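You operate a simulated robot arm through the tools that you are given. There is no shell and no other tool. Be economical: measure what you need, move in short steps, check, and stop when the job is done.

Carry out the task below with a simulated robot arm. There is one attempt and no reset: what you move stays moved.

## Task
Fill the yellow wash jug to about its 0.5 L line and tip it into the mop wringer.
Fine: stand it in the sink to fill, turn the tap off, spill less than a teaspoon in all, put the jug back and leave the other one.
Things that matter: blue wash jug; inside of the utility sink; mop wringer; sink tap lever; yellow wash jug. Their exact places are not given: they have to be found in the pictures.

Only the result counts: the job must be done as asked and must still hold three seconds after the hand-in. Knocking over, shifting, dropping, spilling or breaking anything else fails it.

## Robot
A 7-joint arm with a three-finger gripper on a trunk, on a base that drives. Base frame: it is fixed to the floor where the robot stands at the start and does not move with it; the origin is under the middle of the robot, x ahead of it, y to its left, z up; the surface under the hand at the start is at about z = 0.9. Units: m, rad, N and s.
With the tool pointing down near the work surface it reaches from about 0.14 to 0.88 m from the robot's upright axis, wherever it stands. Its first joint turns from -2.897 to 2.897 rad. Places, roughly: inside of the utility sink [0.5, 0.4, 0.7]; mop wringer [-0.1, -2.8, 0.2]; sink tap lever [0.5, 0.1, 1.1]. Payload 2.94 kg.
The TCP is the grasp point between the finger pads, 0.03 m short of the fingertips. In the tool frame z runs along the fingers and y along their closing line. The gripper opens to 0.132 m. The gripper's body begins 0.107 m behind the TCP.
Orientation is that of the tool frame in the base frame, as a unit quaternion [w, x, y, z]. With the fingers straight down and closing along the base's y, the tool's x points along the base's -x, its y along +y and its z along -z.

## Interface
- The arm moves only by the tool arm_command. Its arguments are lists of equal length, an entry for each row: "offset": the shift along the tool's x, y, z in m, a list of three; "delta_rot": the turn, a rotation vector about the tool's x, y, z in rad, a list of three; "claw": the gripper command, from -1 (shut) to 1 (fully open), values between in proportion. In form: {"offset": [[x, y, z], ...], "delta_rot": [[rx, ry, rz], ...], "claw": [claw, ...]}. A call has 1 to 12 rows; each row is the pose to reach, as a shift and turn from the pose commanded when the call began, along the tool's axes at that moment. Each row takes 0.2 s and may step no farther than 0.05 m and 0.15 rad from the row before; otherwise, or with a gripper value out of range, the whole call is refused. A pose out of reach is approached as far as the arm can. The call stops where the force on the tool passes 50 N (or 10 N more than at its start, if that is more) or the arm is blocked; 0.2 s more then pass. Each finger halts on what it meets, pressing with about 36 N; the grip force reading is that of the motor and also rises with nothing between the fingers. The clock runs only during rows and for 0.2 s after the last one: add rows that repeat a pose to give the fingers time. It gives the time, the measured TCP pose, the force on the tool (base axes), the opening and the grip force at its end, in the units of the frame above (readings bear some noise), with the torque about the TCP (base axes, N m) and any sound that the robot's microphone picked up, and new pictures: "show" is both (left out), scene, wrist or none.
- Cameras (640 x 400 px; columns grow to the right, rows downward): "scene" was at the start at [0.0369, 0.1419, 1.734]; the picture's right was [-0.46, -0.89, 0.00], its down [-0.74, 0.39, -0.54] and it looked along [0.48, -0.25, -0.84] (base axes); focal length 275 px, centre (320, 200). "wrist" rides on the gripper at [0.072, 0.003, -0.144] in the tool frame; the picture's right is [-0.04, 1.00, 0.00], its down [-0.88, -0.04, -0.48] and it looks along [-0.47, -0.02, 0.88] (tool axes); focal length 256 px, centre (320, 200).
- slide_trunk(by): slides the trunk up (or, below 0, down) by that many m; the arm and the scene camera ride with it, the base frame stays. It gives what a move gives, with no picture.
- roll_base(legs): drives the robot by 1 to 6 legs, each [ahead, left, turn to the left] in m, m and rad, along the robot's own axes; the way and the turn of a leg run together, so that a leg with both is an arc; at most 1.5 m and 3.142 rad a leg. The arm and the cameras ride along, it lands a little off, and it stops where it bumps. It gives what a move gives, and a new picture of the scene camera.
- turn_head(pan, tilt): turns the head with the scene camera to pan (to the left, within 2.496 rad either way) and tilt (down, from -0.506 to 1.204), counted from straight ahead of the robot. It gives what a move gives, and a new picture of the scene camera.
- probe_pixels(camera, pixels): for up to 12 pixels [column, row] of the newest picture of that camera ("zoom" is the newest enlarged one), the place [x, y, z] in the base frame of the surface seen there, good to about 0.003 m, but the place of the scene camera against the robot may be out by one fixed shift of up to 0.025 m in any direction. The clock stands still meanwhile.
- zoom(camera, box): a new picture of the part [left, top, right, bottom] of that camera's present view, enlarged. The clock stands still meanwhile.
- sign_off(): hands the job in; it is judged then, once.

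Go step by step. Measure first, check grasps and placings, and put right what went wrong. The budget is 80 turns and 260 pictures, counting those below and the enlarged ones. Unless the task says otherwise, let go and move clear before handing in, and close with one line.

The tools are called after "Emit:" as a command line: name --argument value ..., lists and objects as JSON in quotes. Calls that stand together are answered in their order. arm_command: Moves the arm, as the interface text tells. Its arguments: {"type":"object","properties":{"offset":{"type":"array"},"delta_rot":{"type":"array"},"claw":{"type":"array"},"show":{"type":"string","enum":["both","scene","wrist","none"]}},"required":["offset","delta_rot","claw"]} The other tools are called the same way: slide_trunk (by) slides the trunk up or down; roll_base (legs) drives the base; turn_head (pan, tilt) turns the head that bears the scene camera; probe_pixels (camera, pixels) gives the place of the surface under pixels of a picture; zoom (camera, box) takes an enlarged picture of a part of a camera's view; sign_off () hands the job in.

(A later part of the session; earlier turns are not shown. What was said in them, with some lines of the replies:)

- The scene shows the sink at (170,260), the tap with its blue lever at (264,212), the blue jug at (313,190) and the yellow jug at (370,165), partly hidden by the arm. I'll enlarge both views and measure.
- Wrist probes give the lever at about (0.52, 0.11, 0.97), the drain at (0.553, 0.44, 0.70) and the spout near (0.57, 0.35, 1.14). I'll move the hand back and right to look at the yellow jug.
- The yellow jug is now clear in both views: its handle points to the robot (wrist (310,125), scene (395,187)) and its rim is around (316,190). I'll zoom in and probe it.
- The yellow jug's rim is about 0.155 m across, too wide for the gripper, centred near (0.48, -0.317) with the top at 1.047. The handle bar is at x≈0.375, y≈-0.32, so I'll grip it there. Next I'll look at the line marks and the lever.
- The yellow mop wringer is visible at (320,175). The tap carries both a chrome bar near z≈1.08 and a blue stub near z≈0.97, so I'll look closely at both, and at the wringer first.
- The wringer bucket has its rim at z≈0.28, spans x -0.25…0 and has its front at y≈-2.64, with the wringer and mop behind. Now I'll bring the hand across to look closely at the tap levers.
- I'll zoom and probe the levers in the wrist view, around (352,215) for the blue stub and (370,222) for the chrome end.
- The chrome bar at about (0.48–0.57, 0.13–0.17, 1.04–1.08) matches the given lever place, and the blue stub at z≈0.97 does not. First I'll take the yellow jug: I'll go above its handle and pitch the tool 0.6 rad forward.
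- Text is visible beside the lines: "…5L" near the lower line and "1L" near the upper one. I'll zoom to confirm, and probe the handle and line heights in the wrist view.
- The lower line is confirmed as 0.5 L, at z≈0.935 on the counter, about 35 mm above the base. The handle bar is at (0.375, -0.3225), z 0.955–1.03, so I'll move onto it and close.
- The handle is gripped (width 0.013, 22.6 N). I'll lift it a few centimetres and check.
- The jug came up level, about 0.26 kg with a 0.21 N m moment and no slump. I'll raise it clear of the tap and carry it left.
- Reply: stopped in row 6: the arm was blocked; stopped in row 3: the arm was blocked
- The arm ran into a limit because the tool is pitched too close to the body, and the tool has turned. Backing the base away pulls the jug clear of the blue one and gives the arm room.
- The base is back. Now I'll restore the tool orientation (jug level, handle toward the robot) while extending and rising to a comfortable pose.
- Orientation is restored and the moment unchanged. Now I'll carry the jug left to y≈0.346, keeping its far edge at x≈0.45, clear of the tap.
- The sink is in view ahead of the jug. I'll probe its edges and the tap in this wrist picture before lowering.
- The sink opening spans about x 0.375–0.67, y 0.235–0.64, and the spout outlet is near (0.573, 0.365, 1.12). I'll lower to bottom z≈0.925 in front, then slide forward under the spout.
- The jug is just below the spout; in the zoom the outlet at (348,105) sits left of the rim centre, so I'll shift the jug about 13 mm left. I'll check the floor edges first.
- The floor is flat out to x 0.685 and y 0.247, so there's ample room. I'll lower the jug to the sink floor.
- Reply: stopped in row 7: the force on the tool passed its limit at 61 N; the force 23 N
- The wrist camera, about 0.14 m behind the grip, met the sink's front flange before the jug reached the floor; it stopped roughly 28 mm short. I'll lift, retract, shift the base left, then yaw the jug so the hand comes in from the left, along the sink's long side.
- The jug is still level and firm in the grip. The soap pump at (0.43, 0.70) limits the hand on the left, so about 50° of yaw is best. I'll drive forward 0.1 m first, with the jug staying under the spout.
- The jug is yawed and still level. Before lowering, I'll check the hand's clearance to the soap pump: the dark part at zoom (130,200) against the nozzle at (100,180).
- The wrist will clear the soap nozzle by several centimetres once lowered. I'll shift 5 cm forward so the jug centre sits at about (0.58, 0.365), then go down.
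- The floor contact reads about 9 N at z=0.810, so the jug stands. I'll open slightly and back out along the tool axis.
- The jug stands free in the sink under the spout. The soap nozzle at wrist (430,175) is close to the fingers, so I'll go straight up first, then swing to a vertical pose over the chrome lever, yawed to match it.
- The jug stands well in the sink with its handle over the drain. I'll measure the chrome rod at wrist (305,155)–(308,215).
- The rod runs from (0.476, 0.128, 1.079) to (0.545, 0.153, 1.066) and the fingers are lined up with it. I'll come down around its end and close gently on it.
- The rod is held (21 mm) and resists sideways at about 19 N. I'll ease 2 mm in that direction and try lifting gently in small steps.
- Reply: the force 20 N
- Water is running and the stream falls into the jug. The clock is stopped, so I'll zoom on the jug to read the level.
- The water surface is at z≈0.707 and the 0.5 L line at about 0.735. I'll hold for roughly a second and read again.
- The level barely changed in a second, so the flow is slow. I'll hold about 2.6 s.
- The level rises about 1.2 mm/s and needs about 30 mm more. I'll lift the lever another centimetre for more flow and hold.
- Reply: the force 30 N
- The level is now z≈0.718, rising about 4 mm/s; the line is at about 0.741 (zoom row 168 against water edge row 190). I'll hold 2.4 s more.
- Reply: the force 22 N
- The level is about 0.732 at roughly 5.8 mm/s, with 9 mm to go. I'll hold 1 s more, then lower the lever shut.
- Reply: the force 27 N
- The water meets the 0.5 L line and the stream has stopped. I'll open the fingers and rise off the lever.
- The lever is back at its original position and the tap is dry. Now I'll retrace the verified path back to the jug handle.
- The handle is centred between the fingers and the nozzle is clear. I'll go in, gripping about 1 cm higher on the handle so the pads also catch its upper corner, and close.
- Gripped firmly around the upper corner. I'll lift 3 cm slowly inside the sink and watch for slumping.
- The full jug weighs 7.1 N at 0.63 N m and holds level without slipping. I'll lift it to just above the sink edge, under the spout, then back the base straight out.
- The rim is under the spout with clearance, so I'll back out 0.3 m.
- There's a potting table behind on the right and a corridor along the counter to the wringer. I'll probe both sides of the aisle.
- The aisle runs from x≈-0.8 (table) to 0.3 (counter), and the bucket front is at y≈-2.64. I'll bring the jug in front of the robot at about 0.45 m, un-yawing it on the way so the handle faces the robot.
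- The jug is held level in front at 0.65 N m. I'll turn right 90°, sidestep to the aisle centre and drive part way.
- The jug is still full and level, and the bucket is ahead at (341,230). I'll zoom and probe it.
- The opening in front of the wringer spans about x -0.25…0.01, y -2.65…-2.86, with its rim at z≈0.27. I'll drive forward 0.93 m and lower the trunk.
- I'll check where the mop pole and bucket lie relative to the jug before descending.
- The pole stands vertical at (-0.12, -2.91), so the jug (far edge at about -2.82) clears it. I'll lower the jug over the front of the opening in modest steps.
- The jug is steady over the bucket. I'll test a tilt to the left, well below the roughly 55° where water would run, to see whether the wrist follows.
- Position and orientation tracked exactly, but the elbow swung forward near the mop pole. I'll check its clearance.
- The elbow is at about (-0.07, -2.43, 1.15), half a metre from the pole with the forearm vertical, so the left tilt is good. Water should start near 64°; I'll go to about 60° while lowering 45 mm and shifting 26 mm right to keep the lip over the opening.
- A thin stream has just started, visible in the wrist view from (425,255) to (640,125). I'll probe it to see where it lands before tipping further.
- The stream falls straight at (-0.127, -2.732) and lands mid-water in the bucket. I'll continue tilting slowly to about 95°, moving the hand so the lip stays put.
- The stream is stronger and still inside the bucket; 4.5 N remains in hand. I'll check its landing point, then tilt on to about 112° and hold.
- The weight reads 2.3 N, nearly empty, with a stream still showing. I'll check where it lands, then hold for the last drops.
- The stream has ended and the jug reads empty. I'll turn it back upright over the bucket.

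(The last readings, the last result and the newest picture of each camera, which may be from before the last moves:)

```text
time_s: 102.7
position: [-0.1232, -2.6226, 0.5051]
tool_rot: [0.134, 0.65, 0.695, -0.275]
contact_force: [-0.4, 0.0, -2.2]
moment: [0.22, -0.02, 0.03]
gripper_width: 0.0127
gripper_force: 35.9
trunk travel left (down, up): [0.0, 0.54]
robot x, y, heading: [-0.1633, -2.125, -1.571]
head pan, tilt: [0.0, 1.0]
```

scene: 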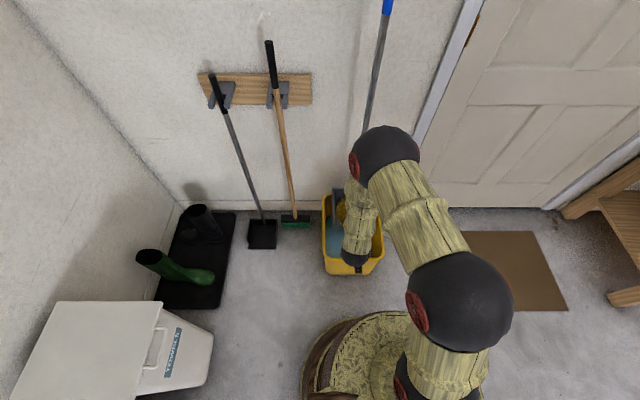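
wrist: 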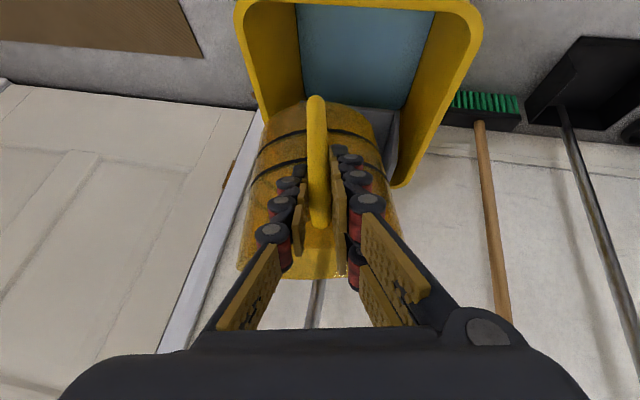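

I'll finish levelling and raise the jug well clear of the bucket.

Emit:
arm_command --offset '[[-0.0174, -0.0128, -0.0349], [-0.0348, -0.0255, -0.0698], [-0.0522, -0.0383, -0.1047], [-0.0696, -0.051, -0.1396], [-0.0869, -0.0638, -0.1745], [-0.1043, -0.0765, -0.2094], [-0.1217, -0.0893, -0.2443], [-0.1391, -0.102, -0.2792], [-0.1565, -0.1148, -0.3141], [-0.1565, -0.1148, -0.3141]]' --delta_rot '[[-0.0428, 0, 0.03], [-0.0855, 0, 0.06], [-0.1283, 0.0005, 0.09], [-0.171, 0.001, 0.12], [-0.171, 0.001, 0.12], [-0.171, 0.001, 0.12], [-0.171, 0.001, 0.12], [-0.171, 0.001, 0.12], [-0.171, 0.001, 0.12], [-0.171, 0.001, 0.12]]' --claw '[-1, -1, -1, -1, -1, -1, -1, -1, -1, -1]' --show "scene"

Emit:
slide_trunk --by 0.25

Emit:
zoom --camera "scene" --box '[240, 150, 440, 320]'

```text
time_s: 104.9
position: [-0.1543, -2.5794, 0.86]
tool_rot: [0.213, 0.675, 0.678, -0.2]
contact_force: [0.2, 1.3, -3.2]
moment: [0.2, 0.02, -0.01]
gripper_width: 0.0126
gripper_force: 36.5
out of reach, approached as far as the arm can: row 9
trunk travel left (down, up): [0.0, 0.54]
robot x, y, heading: [-0.1678, -2.1298, -1.572]
head pan, tilt: [0.0, 1.0]
```

scene: 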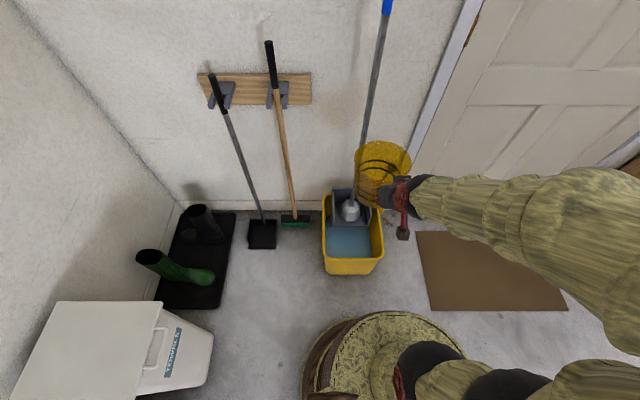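

```text
time_s: 107.5
position: [-0.1536, -2.5809, 1.1108]
tool_rot: [0.212, 0.674, 0.678, -0.2]
contact_force: [0.1, -0.4, -2.9]
moment: [0.24, 0.01, -0.01]
gripper_width: 0.0124
gripper_force: 36.3
trunk travel left (down, up): [-0.25, 0.29]
robot x, y, heading: [-0.1656, -2.1289, -1.573]
head pan, tilt: [0.0, 1.0]
```

```text
2.35 times, centred on (340, 235) of scene
```

zoom: 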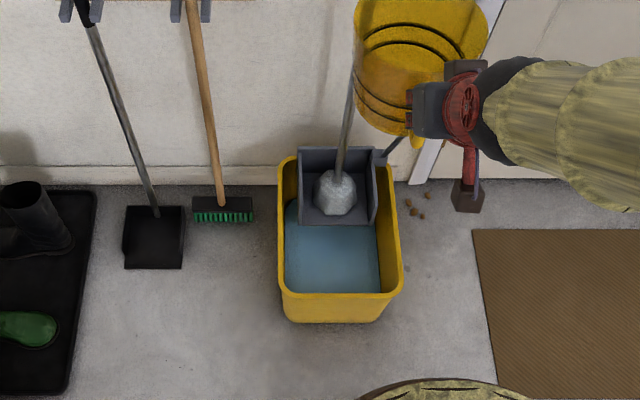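

The bucket received the water and the floor around it is dry. I'll drive back the same way, stop level with the jug's old place and turn to face the counter.

Emit:
roll_base --legs '[[-0.9, 0, 0], [-0.91, 0, 0], [0, -0.13, 0], [0, 0, 1.571]]'

Emit:
turn_head --pan 0.1 --tilt 0.9

```text
time_s: 121.1
position: [0.1376, -0.3402, 1.1091]
tool_rot: [0.292, 0.004, 0.956, 0.007]
contact_force: [0.1, -0.5, -2.6]
moment: [0.0, 0.23, -0.01]
gripper_width: 0.0123
gripper_force: 36.0
trunk travel left (down, up): [-0.25, 0.29]
robot x, y, heading: [-0.3124, -0.3445, -0.011]
head pan, tilt: [0.0, 1.0]
```

scene: 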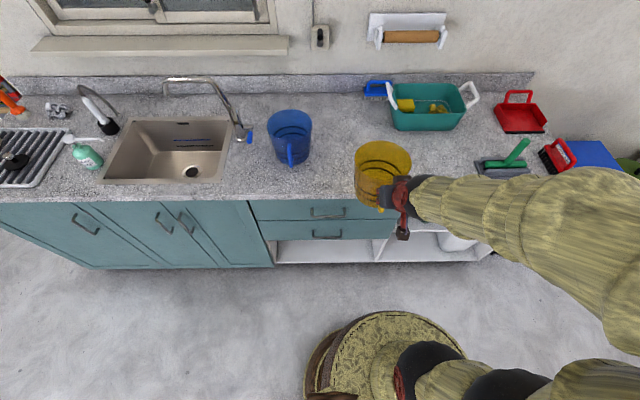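

```text
time_s: 121.8
position: [0.1369, -0.3388, 1.1098]
tool_rot: [0.291, 0.004, 0.957, 0.007]
contact_force: [0.0, -0.4, -1.8]
moment: [0.01, 0.24, -0.05]
gripper_width: 0.0124
gripper_force: 36.4
trunk travel left (down, up): [-0.25, 0.29]
robot x, y, heading: [-0.3136, -0.3437, -0.015]
head pan, tilt: [0.099, 0.901]
```

scene: 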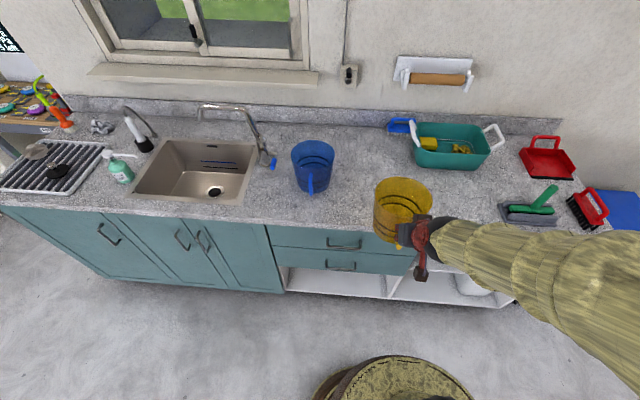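

The robot faces the counter with the old place free (blue jug at (313,170), tray beyond). I'll move the jug to hover just above its original spot.

Emit:
arm_command --offset '[[-0.0263, 0.0028, 0.0332], [-0.0527, 0.0057, 0.0663], [-0.079, 0.0085, 0.0995], [-0.1053, 0.0113, 0.1327], [-0.1317, 0.0142, 0.1658], [-0.158, 0.017, 0.199], [-0.158, 0.017, 0.199]]' --delta_rot '[[0.0018, -0.0016, -0.002], [0.0037, -0.0032, -0.0039], [0.0055, -0.0048, -0.0059], [0.0073, -0.0064, -0.0079], [0.0092, -0.008, -0.0098], [0.011, -0.0096, -0.0118], [0.011, -0.0096, -0.0118]]' --claw '[-1, -1, -1, -1, -1, -1, -1]'

Emit:
zoom --camera "scene" --box '[270, 110, 500, 260]'

```text
time_s: 123.4
position: [0.3817, -0.3189, 1.0363]
tool_rot: [0.295, 0.001, 0.955, -0.001]
contact_force: [1.0, 0.7, -1.9]
moment: [0.01, 0.23, 0.0]
gripper_width: 0.0124
gripper_force: 35.6
trunk travel left (down, up): [-0.25, 0.29]
robot x, y, heading: [-0.3106, -0.3406, -0.01]
head pan, tilt: [0.099, 0.901]
```

scene: 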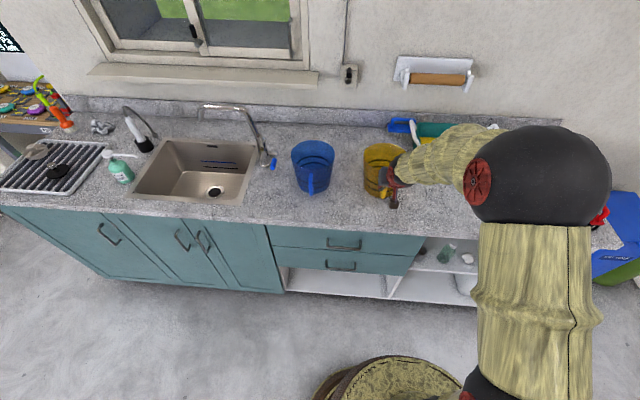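
wrist: 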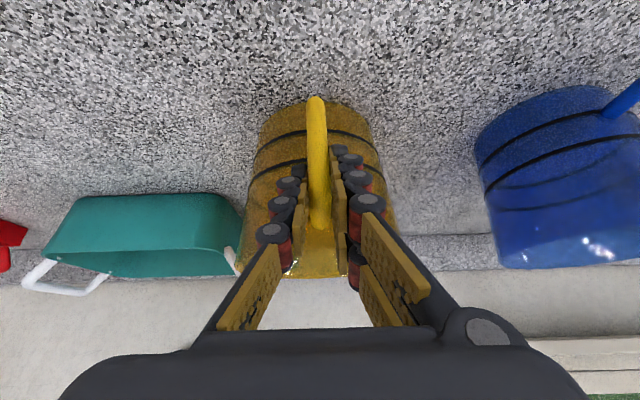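

```text
2.67 times, centred on (385, 185) of scene
```

zoom: 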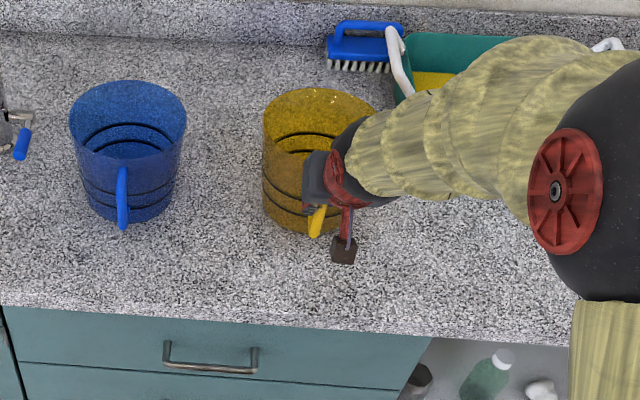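

The hover is within a few millimetres of the original spot. I'll set it down in small steps.

Emit:
arm_command --offset '[[0.0028, -0.0015, 0.0041], [0.0051, -0.0025, 0.0074], [0.0068, -0.0025, 0.0099], [0.0079, -0.0025, 0.0116], [0.0088, -0.0025, 0.0128], [0.0088, -0.0025, 0.0128]]' --delta_rot '[[0, 0, 0], [0, 0, 0], [0, 0, 0], [0, 0, 0], [0, 0, 0], [0, 0, 0]]' --claw '[-1, -1, -1, -1, -1, -1]' --show "none"

```text
time_s: 124.8
position: [0.3782, -0.3234, 1.021]
tool_rot: [0.299, -0.001, 0.954, 0.001]
contact_force: [-5.3, -2.3, 22.1]
moment: [0.47, -0.6, 0.05]
gripper_width: 0.0127
gripper_force: 35.6
trunk travel left (down, up): [-0.25, 0.29]
robot x, y, heading: [-0.3155, -0.3422, -0.014]
head pan, tilt: [0.099, 0.901]
```

The jug is firmly on the counter (about 24 N). I'll ease off 1 mm, open, and back out along the tool axis.

Emit:
arm_command --offset '[[-0.0008, 0, -0.0012], [-0.0008, 0, -0.0012], [-0.0008, 0, -0.0012], [-0.0008, 0, -0.0012], [-0.0008, 0, -0.0012], [-0.0008, 0, -0.03], [-0.0008, 0, -0.07], [-0.0008, 0, -0.115], [-0.0008, 0, -0.16], [-0.0008, 0, -0.2]]' --delta_rot '[[0, 0, 0], [0, 0, 0], [0, 0, 0], [0, 0, 0], [0, 0, 0], [0, 0, 0], [0, 0, 0], [0, 0, 0], [0, 0, 0], [0, 0, 0]]' --claw '[-1, -0.3, -0.3, -0.3, -0.3, -0.3, -0.3, -0.3, -0.3, -0.3]'

Emit:
zoom --camera "scene" --box '[180, 90, 460, 260]'

Emit:
zoom --camera "wrist" --box '[220, 40, 420, 240]'

```text
time_s: 127.0
position: [0.2653, -0.3229, 1.1819]
tool_rot: [0.296, 0.0, 0.955, 0.0]
contact_force: [-1.0, 0.3, 0.4]
moment: [-0.02, 0.0, -0.02]
gripper_width: 0.0463
gripper_force: 0.2
trunk travel left (down, up): [-0.25, 0.29]
robot x, y, heading: [-0.3157, -0.3435, -0.015]
head pan, tilt: [0.099, 0.901]
```

scene: 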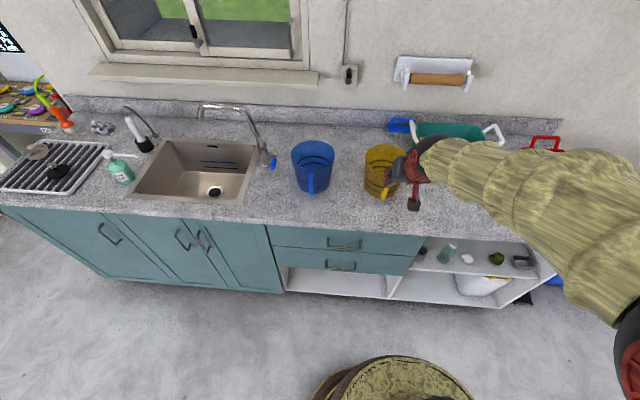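
wrist: 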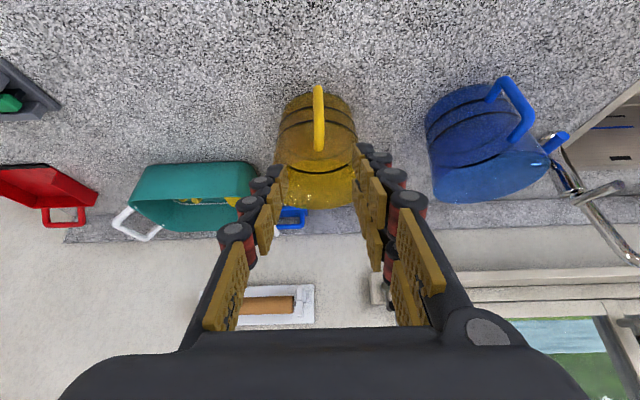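

```text
2.29 times, centred on (320, 175) of scene
```

zoom: 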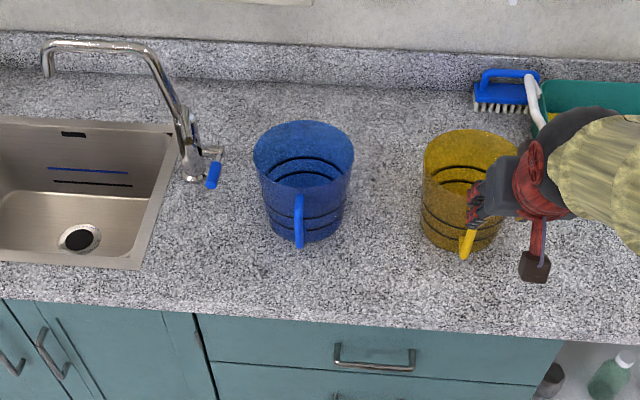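

```text
2.00 times, centred on (320, 140) of wrist
```

zoom: 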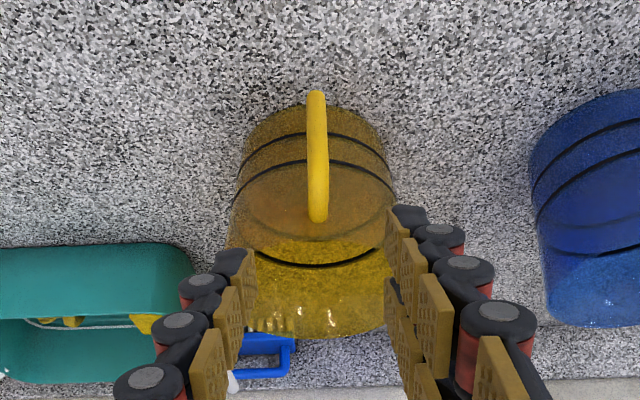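

The yellow jug stands upright in its place, the tap is off and the blue jug is untouched. I'll lift the hand clear and confirm the jug's position.

Emit:
probe_pixels --camera "wrist" --pixels '[[317, 100], [318, 120], [318, 145]]'

Emit:
arm_command --offset '[[-0.02, 0, -0.03], [-0.04, 0, -0.06], [-0.06, 0, -0.09], [-0.06, 0, -0.09], [-0.06, 0, -0.09]]' --delta_rot '[[0, 0, 0], [0, 0, 0], [0, 0, 0], [0, 0, 0], [0, 0, 0]]' --claw '[-0.3, -0.3, -0.3, -0.3, -0.3]'

Emit:
zoom --camera "scene" --box '[120, 80, 440, 260]'

```text
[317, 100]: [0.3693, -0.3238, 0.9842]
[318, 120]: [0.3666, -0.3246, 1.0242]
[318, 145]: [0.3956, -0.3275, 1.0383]
```

```text
time_s: 128.2
position: [0.2661, -0.3248, 1.29]
tool_rot: [0.296, 0.0, 0.955, 0.0]
contact_force: [-0.1, 0.0, 0.1]
moment: [0.0, 0.0, 0.05]
gripper_width: 0.0464
gripper_force: 0.0
trunk travel left (down, up): [-0.25, 0.29]
robot x, y, heading: [-0.3158, -0.3409, -0.015]
head pan, tilt: [0.099, 0.901]
```

scene: 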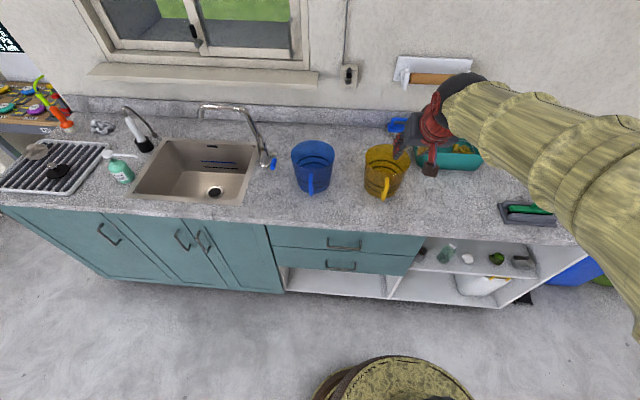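
wrist: 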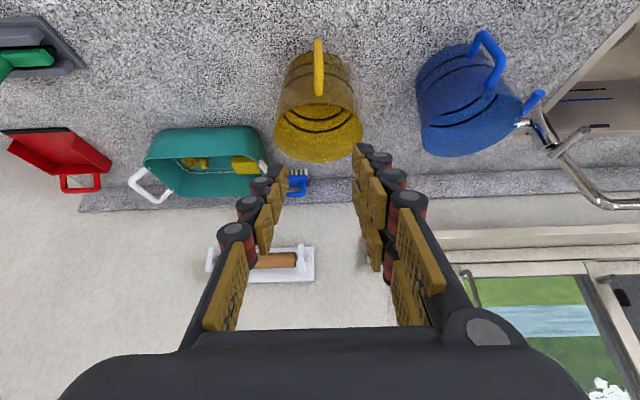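

```text
2.00 times, centred on (280, 170) of scene
```

zoom: 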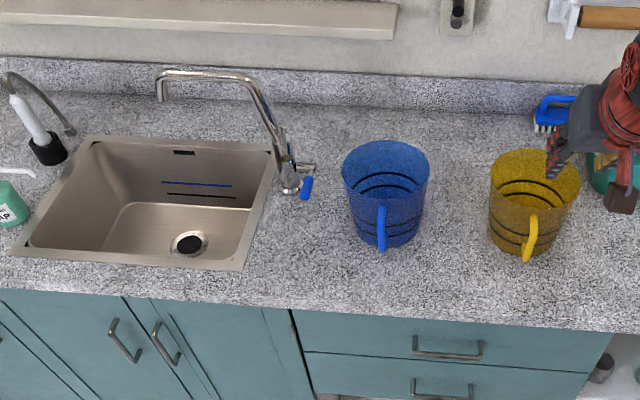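

The jug's handle is within a few millimetres of where it started, the jug is empty and upright, the tap is off, and the hand is clear. I'm handing in.

Emit:
sign_off

```text
The job is handed in.
```

I filled the yellow jug to its 0.5 L line in the sink, shut the tap off, emptied the jug into the mop bucket just in front of the wringer, and put it back within a few millimetres of its old spot. I saw no spills and left the blue jug alone.
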